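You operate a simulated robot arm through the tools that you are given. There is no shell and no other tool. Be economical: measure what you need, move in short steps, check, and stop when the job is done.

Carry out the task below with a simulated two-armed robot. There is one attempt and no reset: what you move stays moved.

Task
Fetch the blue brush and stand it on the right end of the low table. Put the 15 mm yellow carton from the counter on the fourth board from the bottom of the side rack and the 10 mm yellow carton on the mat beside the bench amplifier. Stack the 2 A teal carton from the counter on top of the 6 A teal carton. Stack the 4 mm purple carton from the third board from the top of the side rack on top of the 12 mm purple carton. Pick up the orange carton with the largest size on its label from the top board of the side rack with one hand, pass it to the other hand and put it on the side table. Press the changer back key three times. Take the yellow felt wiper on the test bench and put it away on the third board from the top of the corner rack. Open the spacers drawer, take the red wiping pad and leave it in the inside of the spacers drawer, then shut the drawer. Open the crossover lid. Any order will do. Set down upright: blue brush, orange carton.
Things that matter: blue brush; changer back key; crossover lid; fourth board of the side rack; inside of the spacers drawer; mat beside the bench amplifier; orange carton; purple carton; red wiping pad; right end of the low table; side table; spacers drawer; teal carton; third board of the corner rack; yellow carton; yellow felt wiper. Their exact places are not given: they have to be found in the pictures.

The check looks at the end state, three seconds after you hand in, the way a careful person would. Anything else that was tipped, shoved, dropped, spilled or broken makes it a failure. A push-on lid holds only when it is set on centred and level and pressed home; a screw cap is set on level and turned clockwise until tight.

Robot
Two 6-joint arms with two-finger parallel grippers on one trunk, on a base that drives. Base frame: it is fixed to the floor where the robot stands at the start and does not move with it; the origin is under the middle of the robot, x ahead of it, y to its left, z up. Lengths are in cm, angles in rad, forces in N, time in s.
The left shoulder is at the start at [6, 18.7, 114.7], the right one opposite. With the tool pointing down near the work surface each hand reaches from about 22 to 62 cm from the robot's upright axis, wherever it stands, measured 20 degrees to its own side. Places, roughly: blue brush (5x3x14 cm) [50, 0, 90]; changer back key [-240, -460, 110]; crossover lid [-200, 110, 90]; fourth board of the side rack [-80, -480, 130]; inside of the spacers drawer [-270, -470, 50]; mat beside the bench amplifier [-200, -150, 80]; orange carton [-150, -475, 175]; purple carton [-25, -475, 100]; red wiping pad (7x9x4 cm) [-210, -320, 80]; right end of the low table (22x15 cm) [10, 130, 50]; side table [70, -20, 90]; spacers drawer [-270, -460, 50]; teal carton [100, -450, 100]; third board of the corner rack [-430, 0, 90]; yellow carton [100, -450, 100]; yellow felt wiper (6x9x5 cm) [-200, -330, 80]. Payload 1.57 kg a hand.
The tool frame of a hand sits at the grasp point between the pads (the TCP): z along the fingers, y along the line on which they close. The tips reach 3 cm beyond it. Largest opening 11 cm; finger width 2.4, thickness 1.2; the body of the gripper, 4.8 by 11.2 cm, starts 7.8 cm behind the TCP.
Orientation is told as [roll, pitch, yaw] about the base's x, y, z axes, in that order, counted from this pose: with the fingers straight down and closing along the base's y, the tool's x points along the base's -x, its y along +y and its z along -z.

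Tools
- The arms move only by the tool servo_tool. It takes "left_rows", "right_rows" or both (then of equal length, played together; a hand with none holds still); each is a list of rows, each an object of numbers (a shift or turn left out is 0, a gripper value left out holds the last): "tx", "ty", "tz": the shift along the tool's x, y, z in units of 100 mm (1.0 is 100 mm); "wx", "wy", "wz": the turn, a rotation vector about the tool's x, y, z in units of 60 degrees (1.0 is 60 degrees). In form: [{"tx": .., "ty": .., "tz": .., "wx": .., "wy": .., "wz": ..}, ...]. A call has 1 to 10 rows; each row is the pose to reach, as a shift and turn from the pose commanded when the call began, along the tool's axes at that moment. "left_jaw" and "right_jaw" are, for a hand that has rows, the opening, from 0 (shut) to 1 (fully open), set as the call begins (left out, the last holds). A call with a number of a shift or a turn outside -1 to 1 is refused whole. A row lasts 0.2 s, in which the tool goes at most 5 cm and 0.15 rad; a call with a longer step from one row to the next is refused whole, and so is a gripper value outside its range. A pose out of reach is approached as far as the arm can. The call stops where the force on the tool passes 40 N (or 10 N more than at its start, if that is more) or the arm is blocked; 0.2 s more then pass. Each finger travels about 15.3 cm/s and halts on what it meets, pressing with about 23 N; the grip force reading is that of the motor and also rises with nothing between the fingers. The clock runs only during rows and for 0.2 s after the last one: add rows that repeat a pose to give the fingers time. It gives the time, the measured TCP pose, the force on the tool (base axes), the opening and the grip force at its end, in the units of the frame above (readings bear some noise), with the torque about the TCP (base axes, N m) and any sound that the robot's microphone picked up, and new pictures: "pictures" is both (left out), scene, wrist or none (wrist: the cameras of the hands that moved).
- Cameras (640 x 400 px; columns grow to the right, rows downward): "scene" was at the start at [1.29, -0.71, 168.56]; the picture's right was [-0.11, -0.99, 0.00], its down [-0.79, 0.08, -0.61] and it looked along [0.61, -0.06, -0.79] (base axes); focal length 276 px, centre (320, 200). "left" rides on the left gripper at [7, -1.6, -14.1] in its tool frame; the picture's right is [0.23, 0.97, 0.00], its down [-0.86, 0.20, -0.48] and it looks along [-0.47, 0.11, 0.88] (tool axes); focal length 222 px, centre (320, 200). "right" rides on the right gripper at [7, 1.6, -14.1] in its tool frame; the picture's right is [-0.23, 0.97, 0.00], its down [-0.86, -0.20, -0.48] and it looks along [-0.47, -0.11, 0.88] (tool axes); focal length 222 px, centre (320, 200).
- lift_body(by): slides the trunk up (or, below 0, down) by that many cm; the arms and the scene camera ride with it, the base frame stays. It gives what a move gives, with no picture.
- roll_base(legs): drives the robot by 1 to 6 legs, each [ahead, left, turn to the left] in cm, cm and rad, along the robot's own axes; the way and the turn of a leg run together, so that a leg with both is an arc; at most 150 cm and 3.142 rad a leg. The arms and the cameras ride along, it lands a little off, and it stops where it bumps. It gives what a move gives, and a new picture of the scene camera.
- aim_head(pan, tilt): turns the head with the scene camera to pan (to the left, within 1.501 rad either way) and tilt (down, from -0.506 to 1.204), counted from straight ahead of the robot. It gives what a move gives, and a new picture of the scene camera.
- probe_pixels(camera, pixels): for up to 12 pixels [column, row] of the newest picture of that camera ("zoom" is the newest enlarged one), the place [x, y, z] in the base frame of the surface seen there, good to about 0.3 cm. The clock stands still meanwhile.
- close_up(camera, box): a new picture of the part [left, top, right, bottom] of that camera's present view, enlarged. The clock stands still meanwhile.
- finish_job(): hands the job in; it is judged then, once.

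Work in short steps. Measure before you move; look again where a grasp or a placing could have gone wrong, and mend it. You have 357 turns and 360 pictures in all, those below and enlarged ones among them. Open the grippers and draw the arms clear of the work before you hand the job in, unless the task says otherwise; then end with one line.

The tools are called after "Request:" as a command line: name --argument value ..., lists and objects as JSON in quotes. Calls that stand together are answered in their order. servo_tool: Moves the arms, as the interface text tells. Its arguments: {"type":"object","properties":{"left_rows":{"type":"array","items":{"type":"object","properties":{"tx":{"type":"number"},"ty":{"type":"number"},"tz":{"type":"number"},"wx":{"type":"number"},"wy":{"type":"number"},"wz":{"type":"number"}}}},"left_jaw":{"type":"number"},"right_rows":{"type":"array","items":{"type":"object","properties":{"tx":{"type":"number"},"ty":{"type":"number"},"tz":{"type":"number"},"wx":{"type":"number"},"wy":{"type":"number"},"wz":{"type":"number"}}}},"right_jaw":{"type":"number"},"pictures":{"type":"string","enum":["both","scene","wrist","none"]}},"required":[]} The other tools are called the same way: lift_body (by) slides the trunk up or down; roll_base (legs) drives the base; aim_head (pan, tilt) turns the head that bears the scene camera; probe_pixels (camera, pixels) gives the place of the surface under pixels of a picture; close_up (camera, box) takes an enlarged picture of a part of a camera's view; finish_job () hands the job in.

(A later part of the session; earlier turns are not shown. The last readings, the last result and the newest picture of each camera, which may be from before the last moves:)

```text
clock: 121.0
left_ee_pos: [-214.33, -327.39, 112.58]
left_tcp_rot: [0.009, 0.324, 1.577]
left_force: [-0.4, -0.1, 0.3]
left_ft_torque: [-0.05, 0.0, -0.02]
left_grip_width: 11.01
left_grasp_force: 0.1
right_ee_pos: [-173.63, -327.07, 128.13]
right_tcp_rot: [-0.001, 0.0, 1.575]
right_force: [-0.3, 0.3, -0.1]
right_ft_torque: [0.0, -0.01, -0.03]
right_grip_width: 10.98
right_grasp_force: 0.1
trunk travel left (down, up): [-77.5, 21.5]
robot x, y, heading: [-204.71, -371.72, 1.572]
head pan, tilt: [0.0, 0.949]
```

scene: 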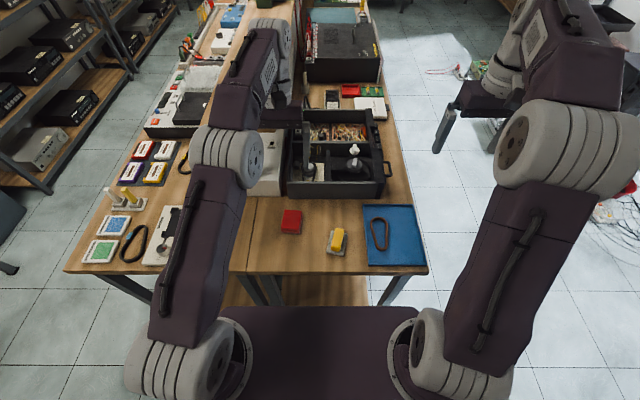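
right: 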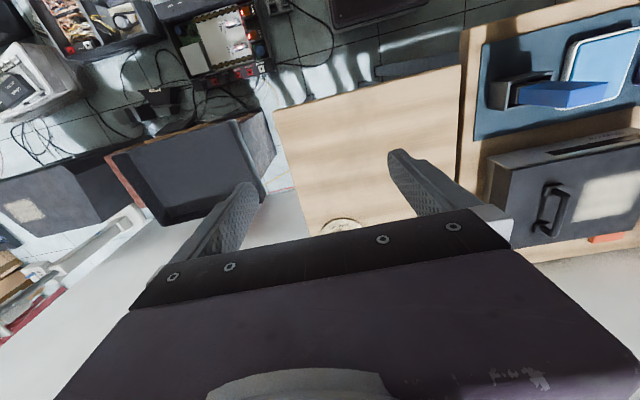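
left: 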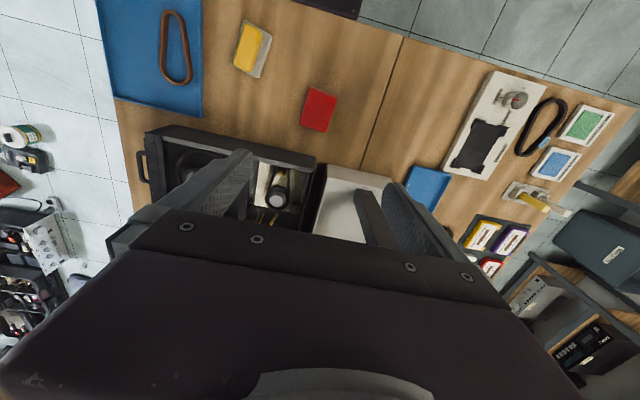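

Free again. Restore the tilt, then move to the pad: target (-215.4,-319.8).

Request:
servo_tool --left_rows '[{"wy": -0.1}, {"wy": -0.2}, {"wy": -0.31}, {"wy": -0.31}]' --pictures "none"

Request:
servo_tool --left_rows '[{"tz": 0.4}, {"tz": 0.8, "tx": -0.3}, {"tz": 1.0, "tx": -0.7, "ty": 0.08}, {"tz": 1.0, "tx": -0.7, "ty": 0.08}]' --pictures "wrist"

```text
clock: 122.0
left_ee_pos: [-214.2, -327.19, 112.52]
left_tcp_rot: [0.009, 0.003, 1.575]
left_force: [0.1, -0.5, -0.3]
left_ft_torque: [-0.01, -0.03, 0.01]
left_grip_width: 11.0
left_grasp_force: 0.1
right_ee_pos: [-173.48, -326.87, 128.21]
right_tcp_rot: [-0.001, -0.001, 1.574]
right_force: [0.0, -0.1, 0.0]
right_ft_torque: [0.01, -0.01, 0.03]
right_grip_width: 11.02
right_grasp_force: 0.1
trunk travel left (down, up): [-77.5, 21.5]
robot x, y, heading: [-204.77, -371.9, 1.573]
head pan, tilt: [0.0, 0.949]
```

```text
clock: 123.0
left_ee_pos: [-215.28, -320.41, 102.51]
left_tcp_rot: [0.008, -0.001, 1.576]
left_force: [-0.1, -0.4, 0.2]
left_ft_torque: [0.03, -0.02, 0.03]
left_grip_width: 10.98
left_grasp_force: 0.1
right_ee_pos: [-173.6, -326.99, 128.32]
right_tcp_rot: [0.001, 0.002, 1.574]
right_force: [-0.4, -0.3, 0.0]
right_ft_torque: [-0.01, -0.04, 0.0]
right_grip_width: 11.0
right_grasp_force: 0.0
trunk travel left (down, up): [-77.5, 21.5]
robot x, y, heading: [-204.04, -372.07, 1.574]
head pan, tilt: [0.0, 0.949]
```

left: 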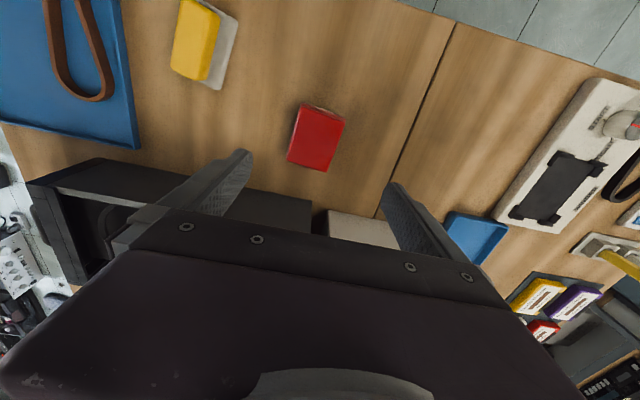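

Aligned. Descend to TCP z≈85.4 and grip.

Request:
servo_tool --left_rows '[{"tz": 0.45, "tx": -0.05}, {"tz": 0.9, "tx": -0.05}, {"tz": 1.0, "tx": -0.05}]' --pictures "none"

Request:
servo_tool --left_rows '[{"tz": 0.4}, {"tz": 0.6}, {"tz": 0.7}, {"tz": 0.7}]' --pictures "wrist"

Request:
servo_tool --left_rows '[{}, {}, {}]' --left_jaw 0 --pictures "wrist"

```text
clock: 123.8
left_ee_pos: [-215.08, -319.75, 92.48]
left_tcp_rot: [0.01, -0.001, 1.577]
left_force: [0.0, 0.0, 0.2]
left_ft_torque: [0.0, 0.03, -0.01]
left_grip_width: 11.01
left_grasp_force: 0.1
right_ee_pos: [-173.67, -327.04, 128.31]
right_tcp_rot: [0.001, 0.001, 1.573]
right_force: [-0.5, 0.6, 0.1]
right_ft_torque: [0.05, 0.02, -0.02]
right_grip_width: 11.0
right_grasp_force: 0.0
trunk travel left (down, up): [-77.5, 21.5]
robot x, y, heading: [-204.59, -371.93, 1.573]
head pan, tilt: [0.0, 0.949]
```

```text
clock: 124.8
left_ee_pos: [-215.34, -319.85, 85.32]
left_tcp_rot: [0.007, 0.001, 1.574]
left_force: [-0.8, 0.3, 0.5]
left_ft_torque: [-0.02, 0.03, -0.03]
left_grip_width: 11.0
left_grasp_force: 0.0
right_ee_pos: [-173.63, -326.95, 128.21]
right_tcp_rot: [0.0, 0.001, 1.575]
right_force: [-0.5, -0.4, 0.4]
right_ft_torque: [0.01, 0.01, 0.01]
right_grip_width: 11.0
right_grasp_force: 0.1
trunk travel left (down, up): [-77.5, 21.5]
robot x, y, heading: [-204.79, -371.96, 1.573]
head pan, tilt: [0.0, 0.949]
```

left: 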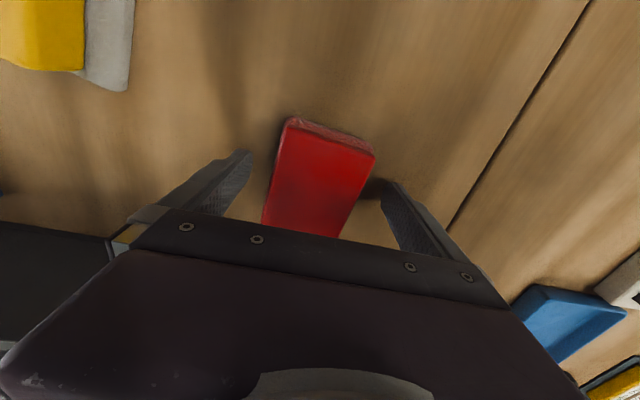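

```text
clock: 125.6
left_ee_pos: [-215.24, -319.81, 85.35]
left_tcp_rot: [0.008, 0.0, 1.577]
left_force: [0.0, -0.6, 0.5]
left_ft_torque: [0.05, -0.05, 0.0]
left_grip_width: 6.88
left_grasp_force: 22.9
right_ee_pos: [-173.65, -326.99, 128.23]
right_tcp_rot: [0.0, -0.001, 1.574]
right_force: [0.1, 0.4, 0.0]
right_ft_torque: [0.01, 0.02, -0.02]
right_grip_width: 11.02
right_grasp_force: 0.0
trunk travel left (down, up): [-77.5, 21.5]
robot x, y, heading: [-204.76, -371.87, 1.574]
head pan, tilt: [0.0, 0.949]
```

left: 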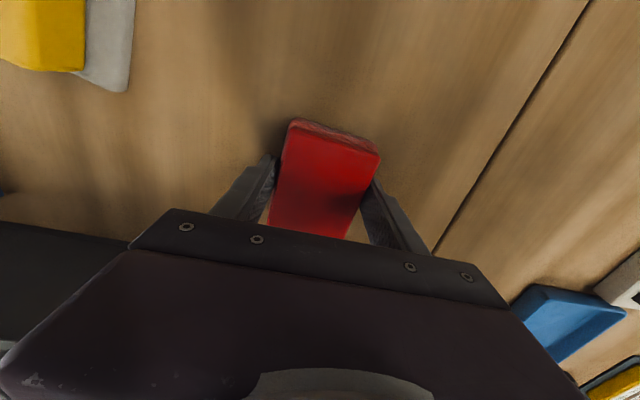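

Gripped at 6.9 cm. Lift up while drawing in.

Request:
servo_tool --left_rows '[{"tz": -0.4}, {"tz": -0.8}, {"tz": -1.0, "tx": 0.3}]' --pictures "none"

Request:
servo_tool --left_rows '[{"tz": -0.4, "tx": 0.3}, {"tz": -0.8, "tx": 0.6}, {"tz": -1.0, "tx": 0.6, "ty": 0.4}, {"tz": -1.0, "tx": 0.6, "ty": 0.8}]' --pictures "wrist"

Request:
roll_base --legs '[[0, 0, -1.571], [0, 0, -1.571], [0, -55, 0]]'

Request:
aim_head --pan 0.0 --tilt 0.75

```text
clock: 126.4
left_ee_pos: [-215.26, -322.9, 95.39]
left_tcp_rot: [0.008, 0.0, 1.576]
left_force: [-0.1, 0.1, 0.2]
left_ft_torque: [0.03, 0.0, 0.0]
left_grip_width: 0.02
left_grasp_force: 21.2
right_ee_pos: [-173.73, -326.99, 128.25]
right_tcp_rot: [-0.001, -0.001, 1.573]
right_force: [-0.9, -0.2, -0.1]
right_ft_torque: [0.01, 0.0, 0.01]
right_grip_width: 11.02
right_grasp_force: 0.1
trunk travel left (down, up): [-77.5, 21.5]
robot x, y, heading: [-204.75, -371.88, 1.574]
head pan, tilt: [0.0, 0.949]
```

```text
clock: 127.4
left_ee_pos: [-223.12, -329.11, 105.22]
left_tcp_rot: [0.007, 0.001, 1.577]
left_force: [-0.9, -0.1, -0.7]
left_ft_torque: [-0.01, -0.03, 0.01]
left_grip_width: 0.0
left_grasp_force: 21.5
right_ee_pos: [-173.81, -326.99, 128.45]
right_tcp_rot: [-0.002, 0.001, 1.573]
right_force: [-0.7, -0.2, 0.6]
right_ft_torque: [0.02, 0.0, 0.0]
right_grip_width: 10.99
right_grasp_force: 0.0
trunk travel left (down, up): [-77.5, 21.5]
robot x, y, heading: [-205.02, -371.69, 1.578]
head pan, tilt: [0.0, 0.949]
```

left: 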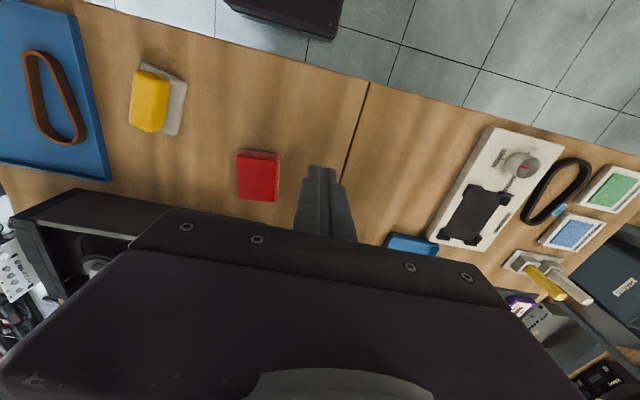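

```text
clock: 138.2
left_ee_pos: [-240.15, -415.76, 105.2]
left_tcp_rot: [0.01, 0.001, -1.549]
left_force: [0.4, -1.0, 0.3]
left_ft_torque: [-0.01, -0.01, 0.04]
left_grip_width: 0.03
left_grasp_force: 21.1
right_ee_pos: [-289.26, -418.45, 128.29]
right_tcp_rot: [-0.002, -0.002, -1.552]
right_force: [0.4, -0.4, 0.4]
right_ft_torque: [-0.02, 0.0, -0.02]
right_grip_width: 10.96
right_grasp_force: 0.1
trunk travel left (down, up): [-77.5, 21.5]
robot x, y, heading: [-259.0, -373.17, -1.553]
head pan, tilt: [0.0, 0.949]
```

scene: 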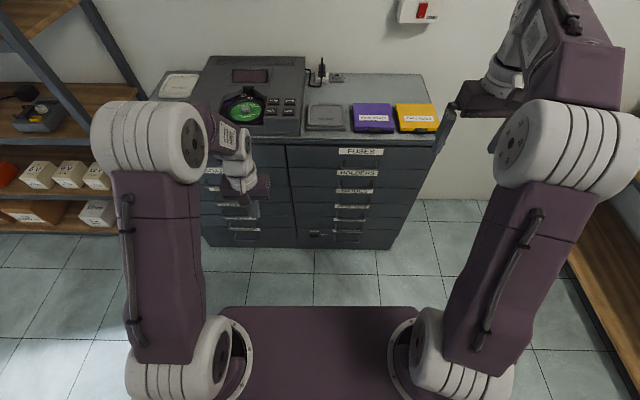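

```text
clock: 138.9
left_ee_pos: [-240.21, -415.6, 105.27]
left_tcp_rot: [0.009, 0.0, -1.548]
left_force: [0.1, -0.1, -0.7]
left_ft_torque: [-0.01, -0.01, 0.01]
left_grip_width: 0.0
left_grasp_force: 21.7
right_ee_pos: [-289.34, -418.56, 128.34]
right_tcp_rot: [0.001, -0.001, -1.551]
right_force: [-0.4, 0.1, -0.1]
right_ft_torque: [0.0, 0.01, -0.01]
right_grip_width: 10.99
right_grasp_force: 0.0
trunk travel left (down, up): [-77.5, 21.5]
robot x, y, heading: [-259.22, -373.0, -1.552]
head pan, tilt: [0.0, 0.75]
```

scene: 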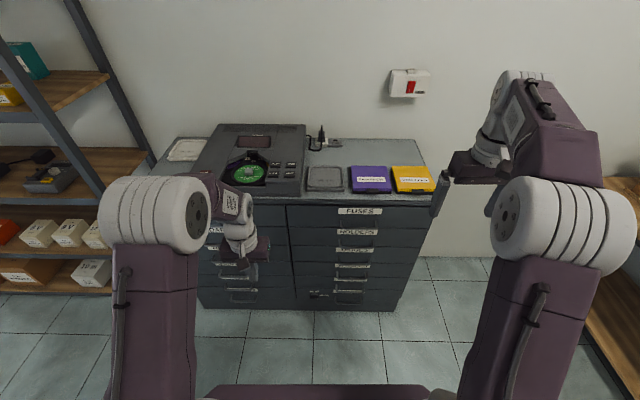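

The pad slipped out on the lift; it still lies on the bench. I'm already at the cabinet, so I'll read the labels and open the drawer first.

Request:
close_up --camera "scene" --box '[190, 195, 430, 310]'

Request:
close_up --camera "scene" --box '[190, 115, 450, 205]'

```text
2.67 times, centred on (310, 252) of scene
```

zoom: 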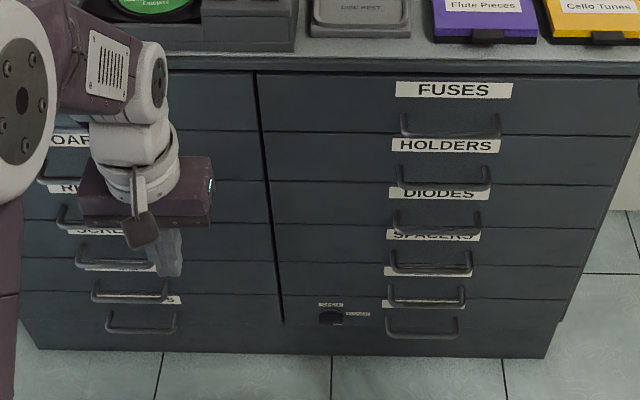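

```text
2.46 times, centred on (320, 160) of scene
```

zoom: 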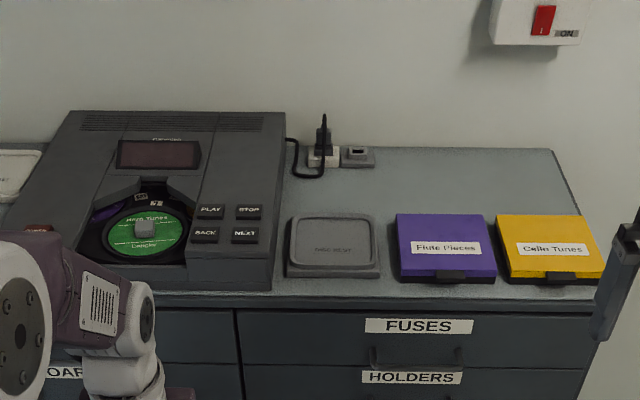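

SPACERS is the fourth drawer of the right column. I'll probe the BACK key in this zoom, then the drawer handle in another.

Request:
probe_pixels --camera "zoom" --pixels '[[205, 233], [195, 240], [216, 240], [205, 229], [210, 212], [245, 235], [240, 275], [190, 270]]'

Request:
close_up --camera "scene" --box '[300, 240, 410, 310]'

Request:
probe_pixels --camera "scene" --pixels '[[356, 265], [356, 267], [340, 266], [370, 267], [356, 253], [356, 283], [400, 270], [295, 265], [320, 294], [356, 239]]'

```text
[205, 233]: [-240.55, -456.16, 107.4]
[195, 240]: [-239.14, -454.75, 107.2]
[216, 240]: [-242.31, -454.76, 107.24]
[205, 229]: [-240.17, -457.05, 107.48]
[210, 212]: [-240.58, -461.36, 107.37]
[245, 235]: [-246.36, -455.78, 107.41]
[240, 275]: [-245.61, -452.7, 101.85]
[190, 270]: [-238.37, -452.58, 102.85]
```

```text
5.71 times, centred on (355, 275) of scene
```

zoom: 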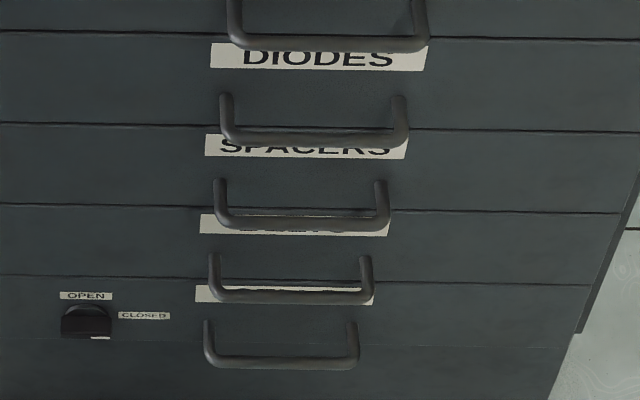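

```text
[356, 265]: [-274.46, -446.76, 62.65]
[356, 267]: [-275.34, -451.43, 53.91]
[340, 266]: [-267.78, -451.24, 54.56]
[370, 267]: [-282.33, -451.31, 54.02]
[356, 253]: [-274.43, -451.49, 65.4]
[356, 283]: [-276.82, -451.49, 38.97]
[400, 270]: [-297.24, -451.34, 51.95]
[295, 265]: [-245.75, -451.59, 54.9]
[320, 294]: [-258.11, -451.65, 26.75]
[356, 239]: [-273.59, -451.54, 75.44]
```

Request:
probe_pixels --camera "zoom" --pixels '[[300, 222], [225, 215], [380, 217], [218, 185], [300, 300], [315, 135], [500, 130], [500, 211], [300, 185], [85, 320], [98, 338]]'

Request:
close_up --camera "scene" --box '[302, 284, 342, 309]'

```text
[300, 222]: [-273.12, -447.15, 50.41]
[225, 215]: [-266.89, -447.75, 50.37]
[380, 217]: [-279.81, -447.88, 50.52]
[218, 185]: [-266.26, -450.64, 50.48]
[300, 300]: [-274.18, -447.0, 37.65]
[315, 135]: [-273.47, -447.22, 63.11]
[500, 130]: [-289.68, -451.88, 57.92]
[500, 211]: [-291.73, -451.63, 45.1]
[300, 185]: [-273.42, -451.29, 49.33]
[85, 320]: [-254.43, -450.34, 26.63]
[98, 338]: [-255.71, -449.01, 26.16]
```

```text
16.00 times, centred on (322, 296) of scene
```

zoom: 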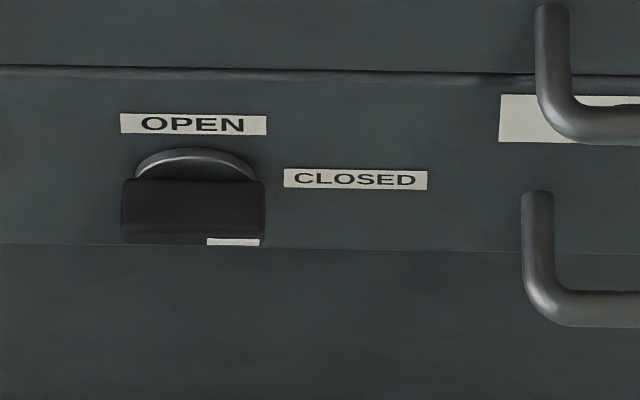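

The BACK key is at (-240.6,-456.1,107.4); the SPACERS handle bar at (-273,-447.2,50.4), with DIODES' handle above at z 63. First the key: raise the trunk 13 and drive closer.

Request:
lift_body --by 13

Request:
roll_base --legs '[[31, 0, -0.018]]'

Request:
aim_head --pan 0.2 --tilt 0.85

Request:
close_up --camera "left" --box '[0, 0, 640, 400]'

```text
clock: 140.5
left_ee_pos: [-240.09, -415.66, 118.22]
left_tcp_rot: [0.007, 0.0, -1.549]
left_force: [0.1, -0.7, 0.2]
left_ft_torque: [-0.01, -0.02, 0.0]
left_grip_width: 0.0
left_grasp_force: 21.5
right_ee_pos: [-289.51, -418.55, 141.27]
right_tcp_rot: [0.0, 0.0, -1.552]
right_force: [-0.5, 0.0, -0.4]
right_ft_torque: [-0.03, 0.02, -0.01]
right_grip_width: 11.03
right_grasp_force: 0.1
trunk travel left (down, up): [-90.5, 8.5]
robot x, y, heading: [-258.94, -372.84, -1.556]
head pan, tilt: [0.0, 0.75]
```

```text
clock: 142.6
left_ee_pos: [-241.1, -447.05, 118.3]
left_tcp_rot: [0.009, 0.0, -1.578]
left_force: [-0.3, 0.3, 0.0]
left_ft_torque: [-0.01, 0.01, 0.0]
left_grip_width: 0.01
left_grasp_force: 20.9
right_ee_pos: [-290.47, -448.59, 141.39]
right_tcp_rot: [0.0, -0.001, -1.579]
right_force: [-0.2, 0.3, -0.5]
right_ft_torque: [-0.02, -0.01, 0.02]
right_grip_width: 10.99
right_grasp_force: 0.1
trunk travel left (down, up): [-90.5, 8.5]
robot x, y, heading: [-259.25, -404.13, -1.578]
head pan, tilt: [0.0, 0.75]
```

scene: 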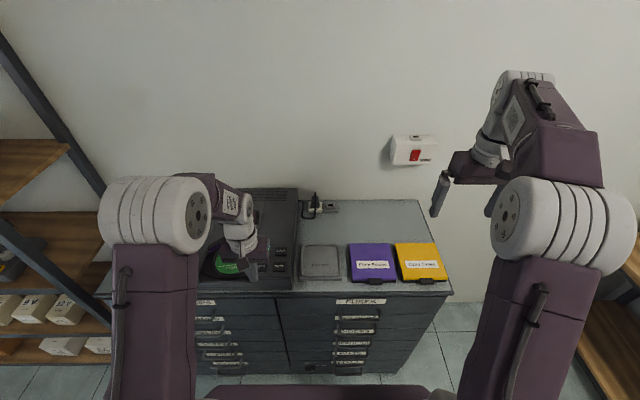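

```text
clock: 143.3
left_ee_pos: [-241.17, -447.22, 118.26]
left_tcp_rot: [0.009, 0.0, -1.577]
left_force: [-0.2, 0.0, -0.4]
left_ft_torque: [0.01, 0.0, -0.03]
left_grip_width: 0.0
left_grasp_force: 21.2
right_ee_pos: [-290.46, -448.75, 141.41]
right_tcp_rot: [0.0, 0.0, -1.579]
right_force: [0.6, 0.0, -0.2]
right_ft_torque: [0.03, -0.02, 0.0]
right_grip_width: 10.99
right_grasp_force: 0.0
trunk travel left (down, up): [-90.5, 8.5]
robot x, y, heading: [-258.79, -404.35, -1.576]
head pan, tilt: [0.201, 0.85]
```

scene: 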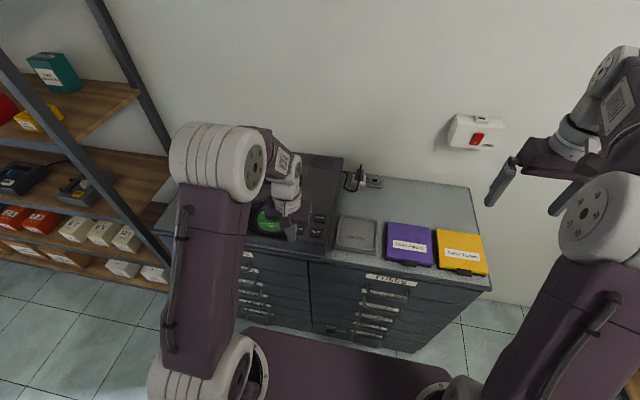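

```text
1.00 times, centred on (320, 200) of left
```

zoom: 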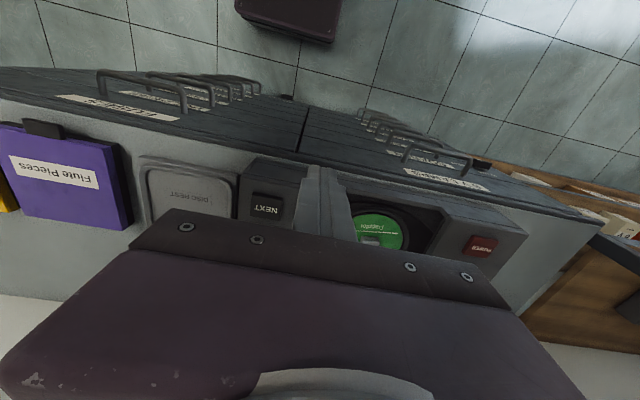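

Move the closed left fingers over the BACK key and check in the wrist view.

Request:
servo_tool --left_rows '[{"tx": -0.4, "ty": 0.045}, {"tx": -0.8, "ty": 0.045}, {"tx": -0.9, "ty": 0.045}, {"tx": -0.9, "ty": 0.045, "tz": 0.4}, {"tx": -0.9, "ty": 0.045, "tz": 0.68}, {"tx": -0.9, "ty": 0.045, "tz": 0.68}]' --pictures "wrist"

Request:
close_up --camera "scene" --box '[250, 150, 370, 260]'

```text
clock: 144.7
left_ee_pos: [-240.66, -456.48, 111.32]
left_tcp_rot: [0.009, 0.001, -1.575]
left_force: [0.5, -0.8, -1.0]
left_ft_torque: [0.03, 0.01, 0.02]
left_grip_width: 0.0
left_grasp_force: 21.0
right_ee_pos: [-290.29, -448.77, 141.2]
right_tcp_rot: [0.0, 0.0, -1.579]
right_force: [0.1, 0.6, -0.2]
right_ft_torque: [-0.05, 0.0, -0.01]
right_grip_width: 11.03
right_grasp_force: 0.1
trunk travel left (down, up): [-90.5, 8.5]
robot x, y, heading: [-258.9, -403.93, -1.581]
head pan, tilt: [0.201, 0.85]
```

left: 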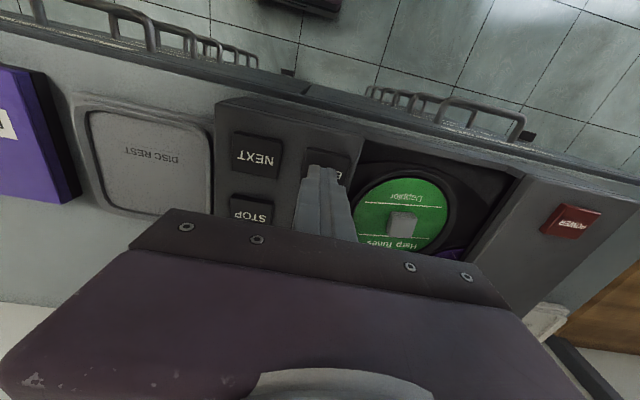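

```text
3.64 times, centred on (310, 205) of scene
```

zoom: 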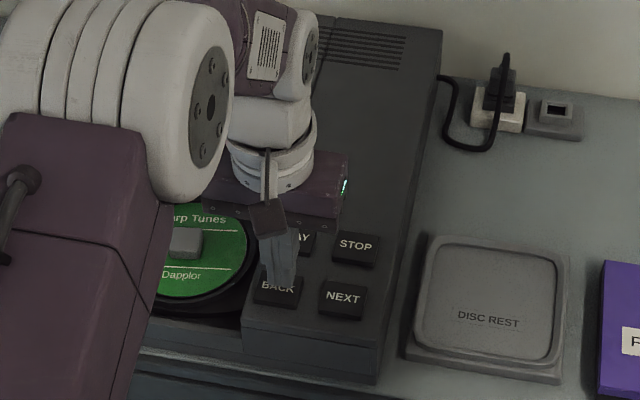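

The tip hovers over the rear half of BACK; checking the key's extents for centring.

Request:
probe_pixels --camera "zoom" --pixels '[[258, 285], [276, 293], [297, 297], [345, 287], [343, 310], [322, 300], [366, 303], [302, 277]]'

Request:
probe_pixels --camera "left" --pixels '[[310, 155], [330, 155], [348, 160], [345, 175], [305, 165], [312, 175]]'

```text
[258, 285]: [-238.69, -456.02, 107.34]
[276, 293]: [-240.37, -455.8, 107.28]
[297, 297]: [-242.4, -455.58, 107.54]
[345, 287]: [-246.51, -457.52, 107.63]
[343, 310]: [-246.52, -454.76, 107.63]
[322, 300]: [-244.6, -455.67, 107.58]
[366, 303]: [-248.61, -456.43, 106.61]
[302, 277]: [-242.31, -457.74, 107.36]
```

```text
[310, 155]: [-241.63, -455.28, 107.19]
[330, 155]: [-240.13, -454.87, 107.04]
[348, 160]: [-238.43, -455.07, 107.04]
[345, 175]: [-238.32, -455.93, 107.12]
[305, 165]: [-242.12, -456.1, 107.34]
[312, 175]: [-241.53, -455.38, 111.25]
```

Centred on the key. Press gently to learn travel and sound.

Request:
servo_tool --left_rows '[{"tz": 0.05}, {"tz": 0.09}, {"tz": 0.12}, {"tz": 0.14}]' --pictures "none"

```text
clock: 145.7
left_ee_pos: [-240.65, -456.28, 110.09]
left_tcp_rot: [0.009, 0.001, -1.576]
left_force: [0.0, 0.4, 0.9]
left_ft_torque: [0.03, 0.0, -0.02]
left_grip_width: 0.0
left_grasp_force: 21.4
right_ee_pos: [-290.35, -448.84, 141.31]
right_tcp_rot: [0.0, 0.001, -1.579]
right_force: [0.0, 0.5, 0.5]
right_ft_torque: [0.05, 0.0, -0.04]
right_grip_width: 11.02
right_grasp_force: 0.0
trunk travel left (down, up): [-90.5, 8.5]
robot x, y, heading: [-258.82, -403.92, -1.577]
head pan, tilt: [0.201, 0.85]
heard: click
```

One click heard. Release (raise), then see whether the release also clicks.

Request:
servo_tool --left_rows '[{"tz": -0.08}, {"tz": -0.15}, {"tz": -0.15}]' --pictures "none"

Request:
servo_tool --left_rows '[{"tz": 0.05}, {"tz": 0.1}, {"tz": 0.13}, {"tz": 0.155}]' --pictures "none"

Request:
servo_tool --left_rows '[{"tz": -0.08}, {"tz": -0.155}, {"tz": -0.155}]' --pictures "none"

```text
clock: 146.5
left_ee_pos: [-240.69, -456.28, 111.63]
left_tcp_rot: [0.007, 0.001, -1.577]
left_force: [0.0, 1.1, -0.9]
left_ft_torque: [-0.02, 0.0, 0.02]
left_grip_width: 0.02
left_grasp_force: 21.1
right_ee_pos: [-290.45, -448.77, 141.2]
right_tcp_rot: [0.0, -0.001, -1.578]
right_force: [0.6, -0.2, 0.0]
right_ft_torque: [0.01, -0.01, 0.0]
right_grip_width: 11.01
right_grasp_force: 0.0
trunk travel left (down, up): [-90.5, 8.5]
robot x, y, heading: [-258.67, -404.41, -1.582]
head pan, tilt: [0.201, 0.85]
```

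```text
clock: 147.5
left_ee_pos: [-240.61, -456.29, 109.94]
left_tcp_rot: [0.01, 0.0, -1.577]
left_force: [0.2, -0.3, 2.2]
left_ft_torque: [0.04, 0.03, 0.01]
left_grip_width: 0.01
left_grasp_force: 21.3
right_ee_pos: [-290.46, -448.76, 141.22]
right_tcp_rot: [-0.001, 0.0, -1.58]
right_force: [-0.3, 1.3, -0.5]
right_ft_torque: [-0.01, -0.01, -0.02]
right_grip_width: 11.01
right_grasp_force: 0.0
trunk travel left (down, up): [-90.5, 8.5]
robot x, y, heading: [-258.92, -404.3, -1.579]
head pan, tilt: [0.201, 0.85]
heard: click
```

```text
clock: 148.3
left_ee_pos: [-240.61, -456.21, 111.46]
left_tcp_rot: [0.01, 0.002, -1.576]
left_force: [0.4, -0.1, 0.3]
left_ft_torque: [0.0, -0.01, -0.01]
left_grip_width: 0.0
left_grasp_force: 21.6
right_ee_pos: [-290.42, -448.83, 141.36]
right_tcp_rot: [0.0, 0.0, -1.58]
right_force: [-0.5, 0.2, -0.9]
right_ft_torque: [-0.01, 0.0, -0.01]
right_grip_width: 10.98
right_grasp_force: 0.0
trunk travel left (down, up): [-90.5, 8.5]
robot x, y, heading: [-258.77, -404.25, -1.58]
head pan, tilt: [0.201, 0.85]
```

Two presses counted. Third press, then raise well clear and check the display.

Request:
servo_tool --left_rows '[{"tz": 0.05}, {"tz": 0.1}, {"tz": 0.13}, {"tz": 0.155}]' --pictures "none"

Request:
servo_tool --left_rows '[{"tz": -0.2}, {"tz": -0.5}, {"tz": -0.6, "tx": 0.3}, {"tz": -0.6, "tx": 0.8}]' --pictures "none"

Request:
close_up --camera "scene" --box '[250, 140, 370, 260]'

```text
clock: 149.3
left_ee_pos: [-240.68, -456.26, 109.94]
left_tcp_rot: [0.009, 0.0, -1.575]
left_force: [0.1, 0.1, 2.6]
left_ft_torque: [-0.02, 0.0, -0.01]
left_grip_width: 0.0
left_grasp_force: 21.7
right_ee_pos: [-290.4, -448.73, 141.2]
right_tcp_rot: [0.0, 0.001, -1.58]
right_force: [-0.2, -0.1, -0.6]
right_ft_torque: [-0.01, -0.01, -0.01]
right_grip_width: 11.0
right_grasp_force: 0.0
trunk travel left (down, up): [-90.5, 8.5]
robot x, y, heading: [-259.26, -404.22, -1.579]
head pan, tilt: [0.201, 0.85]
heard: click
```

```text
clock: 150.3
left_ee_pos: [-240.81, -448.16, 115.9]
left_tcp_rot: [0.009, -0.003, -1.577]
left_force: [-0.1, 0.7, 0.2]
left_ft_torque: [-0.02, -0.02, 0.0]
left_grip_width: 0.0
left_grasp_force: 20.8
right_ee_pos: [-290.29, -448.48, 141.33]
right_tcp_rot: [0.002, -0.002, -1.581]
right_force: [-0.5, 0.1, -0.3]
right_ft_torque: [-0.01, 0.0, -0.03]
right_grip_width: 10.99
right_grasp_force: 0.0
trunk travel left (down, up): [-90.5, 8.5]
robot x, y, heading: [-258.91, -404.11, -1.577]
head pan, tilt: [0.201, 0.85]
```

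```text
3.33 times, centred on (310, 200) of scene
```

zoom: 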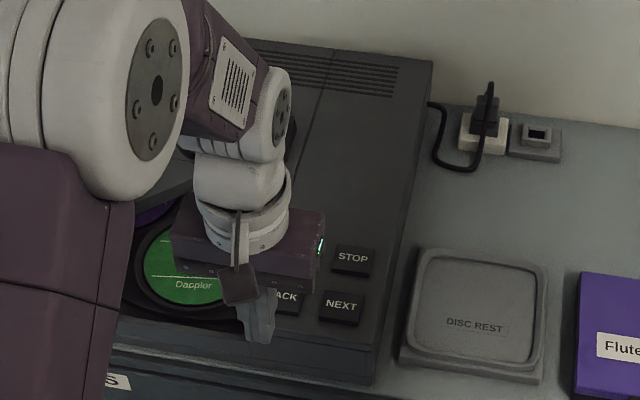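

Three clicks. Now back off and prepare the right hand for the drawer: roll the wrist 90°, fingers to be levelled forward.

Request:
roll_base --legs '[[-26, 0, 0]]'

Request:
servo_tool --right_rows '[{"tz": 0.2, "wz": -0.14}, {"tz": 0.4, "wz": -0.28}, {"tz": 0.6, "wz": -0.42}, {"tz": 0.8, "wz": -0.56}, {"tz": 1.0, "wz": -0.7}, {"tz": 1.0, "wz": -0.84}, {"tz": 1.0, "wz": -0.98}]' --right_jaw 0.45 --pictures "none"

Request:
servo_tool --right_rows '[{"tz": 0.2, "wz": -0.13}, {"tz": 0.4, "wz": -0.26}, {"tz": 0.6, "wz": -0.39}, {"tz": 0.8, "wz": -0.52}]' --pictures "none"

Request:
servo_tool --right_rows '[{"wx": 0.14}, {"wx": 0.28}, {"wx": 0.42}, {"wx": 0.56}, {"wx": 0.7}, {"wx": 0.84}, {"wx": 0.98}]' --pictures "scene"

```text
clock: 152.2
left_ee_pos: [-240.34, -422.57, 115.74]
left_tcp_rot: [0.008, 0.004, -1.576]
left_force: [0.0, 0.3, -0.2]
left_ft_torque: [0.03, -0.01, 0.02]
left_grip_width: 0.01
left_grasp_force: 21.9
right_ee_pos: [-290.2, -423.18, 141.13]
right_tcp_rot: [0.0, 0.004, -1.577]
right_force: [-0.7, 0.9, 0.2]
right_ft_torque: [0.02, 0.03, 0.03]
right_grip_width: 11.01
right_grasp_force: 0.0
trunk travel left (down, up): [-90.5, 8.5]
robot x, y, heading: [-258.83, -378.21, -1.577]
head pan, tilt: [0.201, 0.85]
```

scene: 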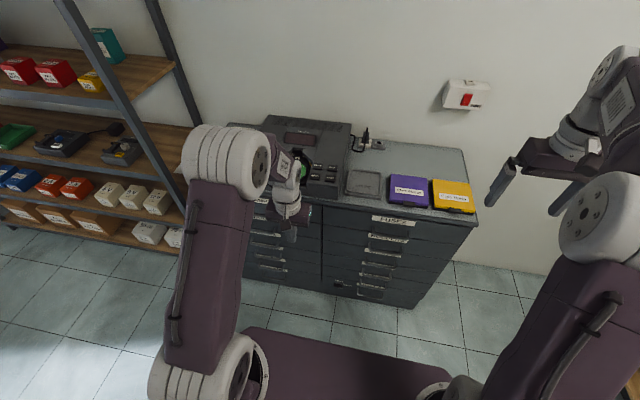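

```text
clock: 153.8
left_ee_pos: [-240.41, -422.33, 115.96]
left_tcp_rot: [0.01, -0.001, -1.574]
left_force: [-0.4, 0.1, -0.1]
left_ft_torque: [-0.03, -0.02, 0.02]
left_grip_width: 0.01
left_grasp_force: 21.3
right_ee_pos: [-290.23, -422.83, 131.29]
right_tcp_rot: [0.0, -0.001, -0.55]
right_force: [-0.7, -1.3, -0.2]
right_ft_torque: [-0.02, -0.04, -0.01]
right_grip_width: 4.95
right_grasp_force: 0.1
trunk travel left (down, up): [-90.5, 8.5]
robot x, y, heading: [-258.16, -378.24, -1.576]
head pan, tilt: [0.201, 0.85]
```

```text
clock: 154.8
left_ee_pos: [-240.44, -422.37, 115.76]
left_tcp_rot: [0.009, 0.003, -1.575]
left_force: [0.4, -0.6, 0.7]
left_ft_torque: [0.0, -0.01, 0.01]
left_grip_width: 0.0
left_grasp_force: 21.4
right_ee_pos: [-290.2, -423.14, 123.19]
right_tcp_rot: [0.001, 0.0, -0.003]
right_force: [0.4, 0.8, -0.7]
right_ft_torque: [-0.03, 0.03, -0.03]
right_grip_width: 4.95
right_grasp_force: 0.0
trunk travel left (down, up): [-90.5, 8.5]
robot x, y, heading: [-258.72, -378.35, -1.578]
head pan, tilt: [0.201, 0.85]
```

```text
clock: 156.4
left_ee_pos: [-240.37, -422.34, 115.84]
left_tcp_rot: [0.009, 0.0, -1.577]
left_force: [-0.1, -0.3, 0.2]
left_ft_torque: [0.02, 0.01, -0.02]
left_grip_width: 0.02
left_grasp_force: 21.1
right_ee_pos: [-288.3, -428.22, 138.03]
right_tcp_rot: [-0.869, -0.001, -0.024]
right_force: [-0.1, -0.2, 0.3]
right_ft_torque: [0.01, -0.04, -0.02]
right_grip_width: 4.96
right_grasp_force: 0.1
right hand out of reach, approached as far as the arm can: row 4, 5, 6, 7
trunk travel left (down, up): [-90.5, 8.5]
robot x, y, heading: [-258.58, -378.62, -1.582]
head pan, tilt: [0.201, 0.85]
```

scene: 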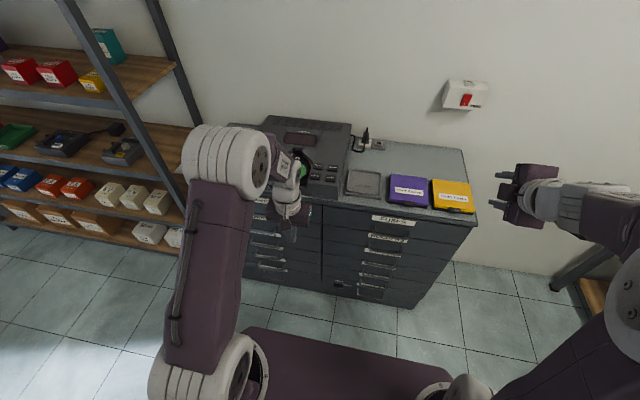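

The tilt got limited halfway. I'll move the hand forward and down, then continue tilting.

Request:
servo_tool --right_rows '[{"tz": 0.32, "ty": 0.06}, {"tz": 0.63, "ty": 0.12}, {"tz": 0.94, "ty": 0.19}]' --pictures "none"

Request:
servo_tool --right_rows '[{"wx": 0.14, "ty": 0.1}, {"wx": 0.28, "ty": 0.2}, {"wx": 0.42, "ty": 0.3}, {"wx": 0.56, "ty": 0.3}, {"wx": 0.67, "ty": 0.3}]' --pictures "scene"

```text
clock: 157.2
left_ee_pos: [-240.5, -422.44, 115.84]
left_tcp_rot: [0.01, 0.001, -1.577]
left_force: [0.0, -0.2, -0.8]
left_ft_torque: [0.06, -0.03, -0.02]
left_grip_width: 0.01
left_grasp_force: 20.9
right_ee_pos: [-288.44, -436.3, 133.75]
right_tcp_rot: [-0.848, -0.003, -0.026]
right_force: [0.6, 0.4, -0.3]
right_ft_torque: [0.01, 0.01, 0.02]
right_grip_width: 4.97
right_grasp_force: 0.0
right hand out of reach, approached as far as the arm can: row 1, 2, 3
trunk travel left (down, up): [-90.5, 8.5]
robot x, y, heading: [-258.68, -378.23, -1.578]
head pan, tilt: [0.201, 0.85]
```

```text
clock: 158.4
left_ee_pos: [-240.33, -422.41, 115.92]
left_tcp_rot: [0.009, 0.0, -1.577]
left_force: [1.4, 0.3, -0.5]
left_ft_torque: [-0.01, 0.02, -0.02]
left_grip_width: 0.01
left_grasp_force: 21.5
right_ee_pos: [-287.75, -443.41, 149.12]
right_tcp_rot: [-1.195, -0.01, -0.032]
right_force: [-0.1, 0.6, 0.2]
right_ft_torque: [-0.02, 0.0, 0.03]
right_grip_width: 4.95
right_grasp_force: 0.1
right hand out of reach, approached as far as the arm can: row 1, 2, 3, 4, 5
trunk travel left (down, up): [-90.5, 8.5]
robot x, y, heading: [-258.7, -378.13, -1.579]
head pan, tilt: [0.201, 0.85]
```

scene: 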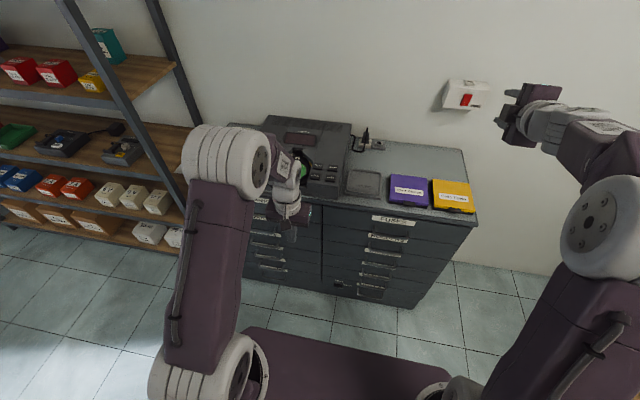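

The wrist wants a higher target relative to the shoulder. I'll lower the trunk so the handle is near shoulder height, raising the left hand a bit first.

Request:
servo_tool --left_rows '[{"tz": -0.3, "tx": 0.2}, {"tz": -0.6, "tx": 0.5}, {"tz": -0.8, "tx": 0.8}]' --pictures "none"

Request:
lift_body --by -75

Request:
aim_head --pan 0.0 --tilt 0.5

```text
clock: 159.2
left_ee_pos: [-240.53, -414.11, 124.13]
left_tcp_rot: [0.009, 0.0, -1.576]
left_force: [0.3, 0.5, 0.6]
left_ft_torque: [-0.01, -0.02, 0.0]
left_grip_width: 0.0
left_grasp_force: 21.4
right_ee_pos: [-287.89, -443.26, 149.05]
right_tcp_rot: [-1.193, -0.008, -0.033]
right_force: [0.5, 0.5, -0.4]
right_ft_torque: [-0.01, 0.04, -0.04]
right_grip_width: 4.93
right_grasp_force: 0.1
trunk travel left (down, up): [-90.5, 8.5]
robot x, y, heading: [-258.52, -378.59, -1.58]
head pan, tilt: [0.201, 0.85]
```

```text
refused: -75 is not a number from -40 to 40
```

```text
clock: 160.0
left_ee_pos: [-240.43, -414.41, 123.89]
left_tcp_rot: [0.01, 0.0, -1.576]
left_force: [0.4, -0.4, -0.1]
left_ft_torque: [0.03, 0.01, 0.01]
left_grip_width: 0.0
left_grasp_force: 21.5
right_ee_pos: [-287.77, -443.4, 149.0]
right_tcp_rot: [-1.194, -0.007, -0.035]
right_force: [0.0, -0.3, -0.3]
right_ft_torque: [0.01, -0.01, -0.05]
right_grip_width: 4.96
right_grasp_force: 0.1
trunk travel left (down, up): [-90.5, 8.5]
robot x, y, heading: [-258.86, -378.24, -1.577]
head pan, tilt: [0.0, 0.499]
```

scene: 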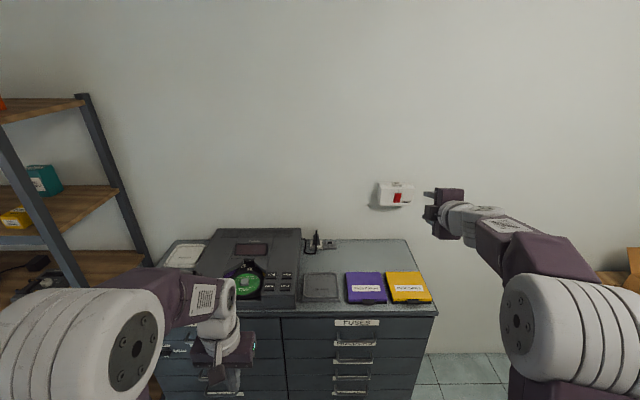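

Back off 8 cm for clearance and lower in two steps.

Request:
roll_base --legs '[[-8, 0, 0]]'

Request:
lift_body --by -40

Request:
lift_body --by -35

Request:
aim_head --pan -0.1 --tilt 0.4

```text
clock: 161.1
left_ee_pos: [-240.49, -407.23, 123.64]
left_tcp_rot: [0.009, 0.009, -1.576]
left_force: [-0.2, -0.5, -0.1]
left_ft_torque: [0.12, 0.01, -0.02]
left_grip_width: 0.01
left_grasp_force: 21.6
right_ee_pos: [-287.9, -436.41, 148.55]
right_tcp_rot: [-1.184, -0.009, -0.033]
right_force: [0.1, -0.6, 0.1]
right_ft_torque: [-0.04, 0.02, 0.01]
right_grip_width: 4.93
right_grasp_force: 0.0
trunk travel left (down, up): [-90.5, 8.5]
robot x, y, heading: [-258.56, -370.26, -1.583]
head pan, tilt: [0.0, 0.499]
```

scene: 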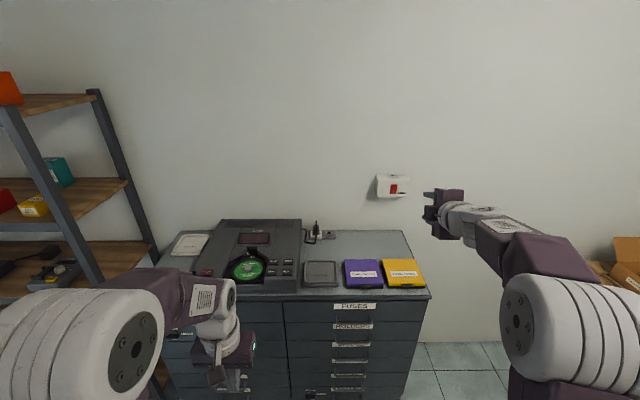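

```text
clock: 164.9
left_ee_pos: [-240.41, -406.35, 83.96]
left_tcp_rot: [0.009, -0.001, -1.577]
left_force: [-0.5, -0.9, 0.2]
left_ft_torque: [0.02, -0.02, 0.0]
left_grip_width: 0.0
left_grasp_force: 21.5
right_ee_pos: [-287.73, -435.49, 109.0]
right_tcp_rot: [-1.193, -0.007, -0.031]
right_force: [-0.7, 1.0, 0.5]
right_ft_torque: [-0.02, 0.01, -0.01]
right_grip_width: 4.95
right_grasp_force: 0.0
trunk travel left (down, up): [-50.5, 48.5]
robot x, y, heading: [-258.67, -370.38, -1.581]
head pan, tilt: [0.0, 0.499]
```

```text
clock: 168.3
left_ee_pos: [-240.31, -406.3, 48.96]
left_tcp_rot: [0.01, 0.001, -1.578]
left_force: [0.5, 0.4, 0.4]
left_ft_torque: [0.01, -0.01, -0.02]
left_grip_width: 0.02
left_grasp_force: 21.0
right_ee_pos: [-287.71, -435.28, 73.88]
right_tcp_rot: [-1.192, -0.01, -0.033]
right_force: [0.0, 0.6, 0.9]
right_ft_torque: [0.0, -0.01, -0.03]
right_grip_width: 4.95
right_grasp_force: 0.1
trunk travel left (down, up): [-15.5, 83.5]
robot x, y, heading: [-258.33, -370.11, -1.582]
head pan, tilt: [0.0, 0.499]
```

```text
clock: 169.0
left_ee_pos: [-240.52, -406.23, 49.07]
left_tcp_rot: [0.008, 0.001, -1.578]
left_force: [-0.2, -0.6, 0.2]
left_ft_torque: [-0.02, 0.0, 0.0]
left_grip_width: 0.0
left_grasp_force: 21.3
right_ee_pos: [-287.84, -435.41, 73.99]
right_tcp_rot: [-1.193, -0.009, -0.033]
right_force: [-0.5, -0.4, -1.0]
right_ft_torque: [0.02, 0.01, 0.04]
right_grip_width: 4.97
right_grasp_force: 0.0
trunk travel left (down, up): [-15.5, 83.5]
robot x, y, heading: [-258.4, -370.87, -1.584]
head pan, tilt: [-0.099, 0.4]
```

scene: 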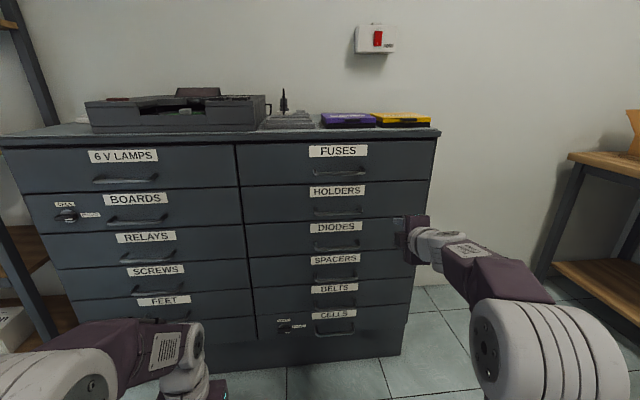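

Good view: SPACERS handle at (335,279). The BOARDS and CELLS drawers carry their own locks. Move the right hand down and across in front of the SPACERS handle.

Request:
servo_tool --right_rows '[{"tx": -0.25, "ty": 0.33, "tz": -0.03}, {"tx": -0.5, "ty": 0.66, "tz": -0.03}, {"tx": -0.74, "ty": 1.0, "tz": 0.0}]' --pictures "none"

Request:
servo_tool --right_rows '[{"tx": -0.25, "ty": 0.33}, {"tx": -0.5, "ty": 0.66}, {"tx": -0.74, "ty": 1.0}]' --pictures "both"

```text
clock: 169.8
left_ee_pos: [-240.49, -406.37, 49.1]
left_tcp_rot: [0.008, 0.0, -1.577]
left_force: [0.0, 0.1, 0.1]
left_ft_torque: [0.0, -0.02, 0.0]
left_grip_width: 0.0
left_grasp_force: 21.0
right_ee_pos: [-285.37, -433.88, 70.39]
right_tcp_rot: [-1.124, 0.027, -0.119]
right_force: [-0.3, 0.4, 0.1]
right_ft_torque: [0.0, 0.0, 0.01]
right_grip_width: 4.93
right_grasp_force: 0.0
right hand out of reach, approached as far as the arm can: row 1, 2, 3
trunk travel left (down, up): [-15.5, 83.5]
robot x, y, heading: [-258.31, -370.02, -1.584]
head pan, tilt: [-0.099, 0.4]
```

```text
clock: 170.6
left_ee_pos: [-240.36, -406.32, 48.94]
left_tcp_rot: [0.009, 0.0, -1.576]
left_force: [-0.3, 0.1, -0.4]
left_ft_torque: [0.06, -0.01, -0.02]
left_grip_width: 0.04
left_grasp_force: 20.9
right_ee_pos: [-277.81, -430.66, 61.04]
right_tcp_rot: [-1.124, 0.028, -0.118]
right_force: [0.4, 1.1, -0.9]
right_ft_torque: [-0.02, -0.02, 0.0]
right_grip_width: 4.93
right_grasp_force: 0.1
trunk travel left (down, up): [-15.5, 83.5]
robot x, y, heading: [-258.4, -370.44, -1.576]
head pan, tilt: [-0.099, 0.4]
```

scene: 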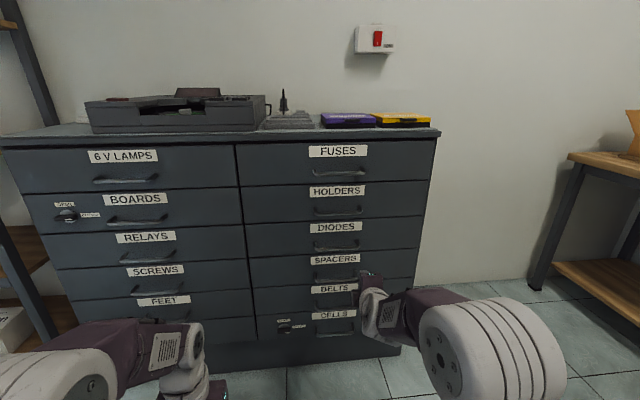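
right: 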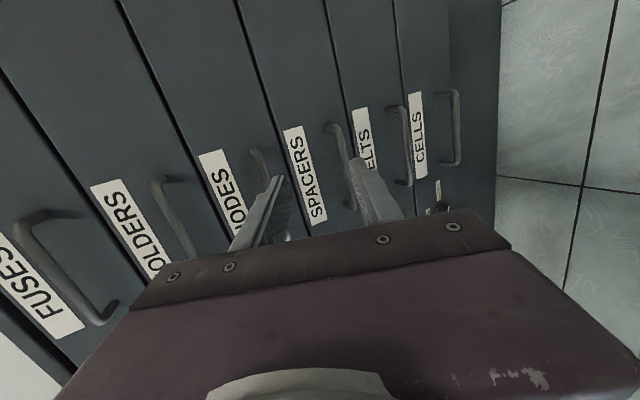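

Lower another 10.6 cm to handle height and across 4.8 cm.

Request:
servo_tool --right_rows '[{"tx": -0.16, "ty": 0.32, "tz": 0.15}, {"tx": -0.32, "ty": 0.64, "tz": 0.3}, {"tx": -0.48, "ty": 0.956, "tz": 0.46}, {"tx": -0.48, "ty": 0.956, "tz": 0.46}]' --pictures "wrist"

Request:
probe_pixels --camera "scene" --pixels '[[335, 280], [320, 278], [350, 277]]'

```text
clock: 171.6
left_ee_pos: [-240.45, -406.32, 48.95]
left_tcp_rot: [0.01, 0.001, -1.576]
left_force: [0.2, 0.1, 0.2]
left_ft_torque: [-0.01, -0.01, -0.01]
left_grip_width: 0.0
left_grasp_force: 21.6
right_ee_pos: [-273.53, -430.9, 50.19]
right_tcp_rot: [-1.124, 0.028, -0.119]
right_force: [-0.4, 0.5, 0.1]
right_ft_torque: [-0.01, -0.02, 0.0]
right_grip_width: 4.94
right_grasp_force: 0.1
trunk travel left (down, up): [-15.5, 83.5]
robot x, y, heading: [-258.55, -369.77, -1.577]
head pan, tilt: [-0.099, 0.4]
```

right: 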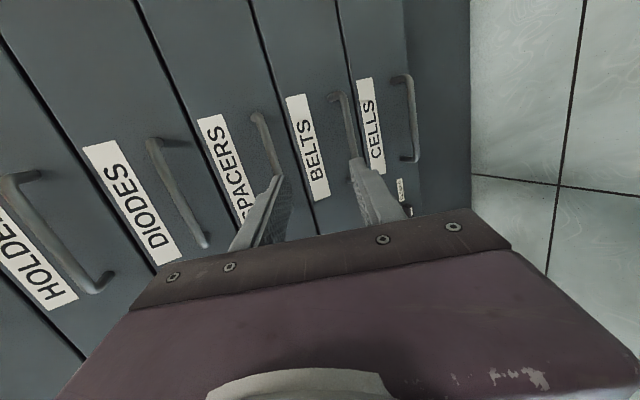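

```text
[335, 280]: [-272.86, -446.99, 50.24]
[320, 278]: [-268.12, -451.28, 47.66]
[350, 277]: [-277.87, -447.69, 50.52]
```

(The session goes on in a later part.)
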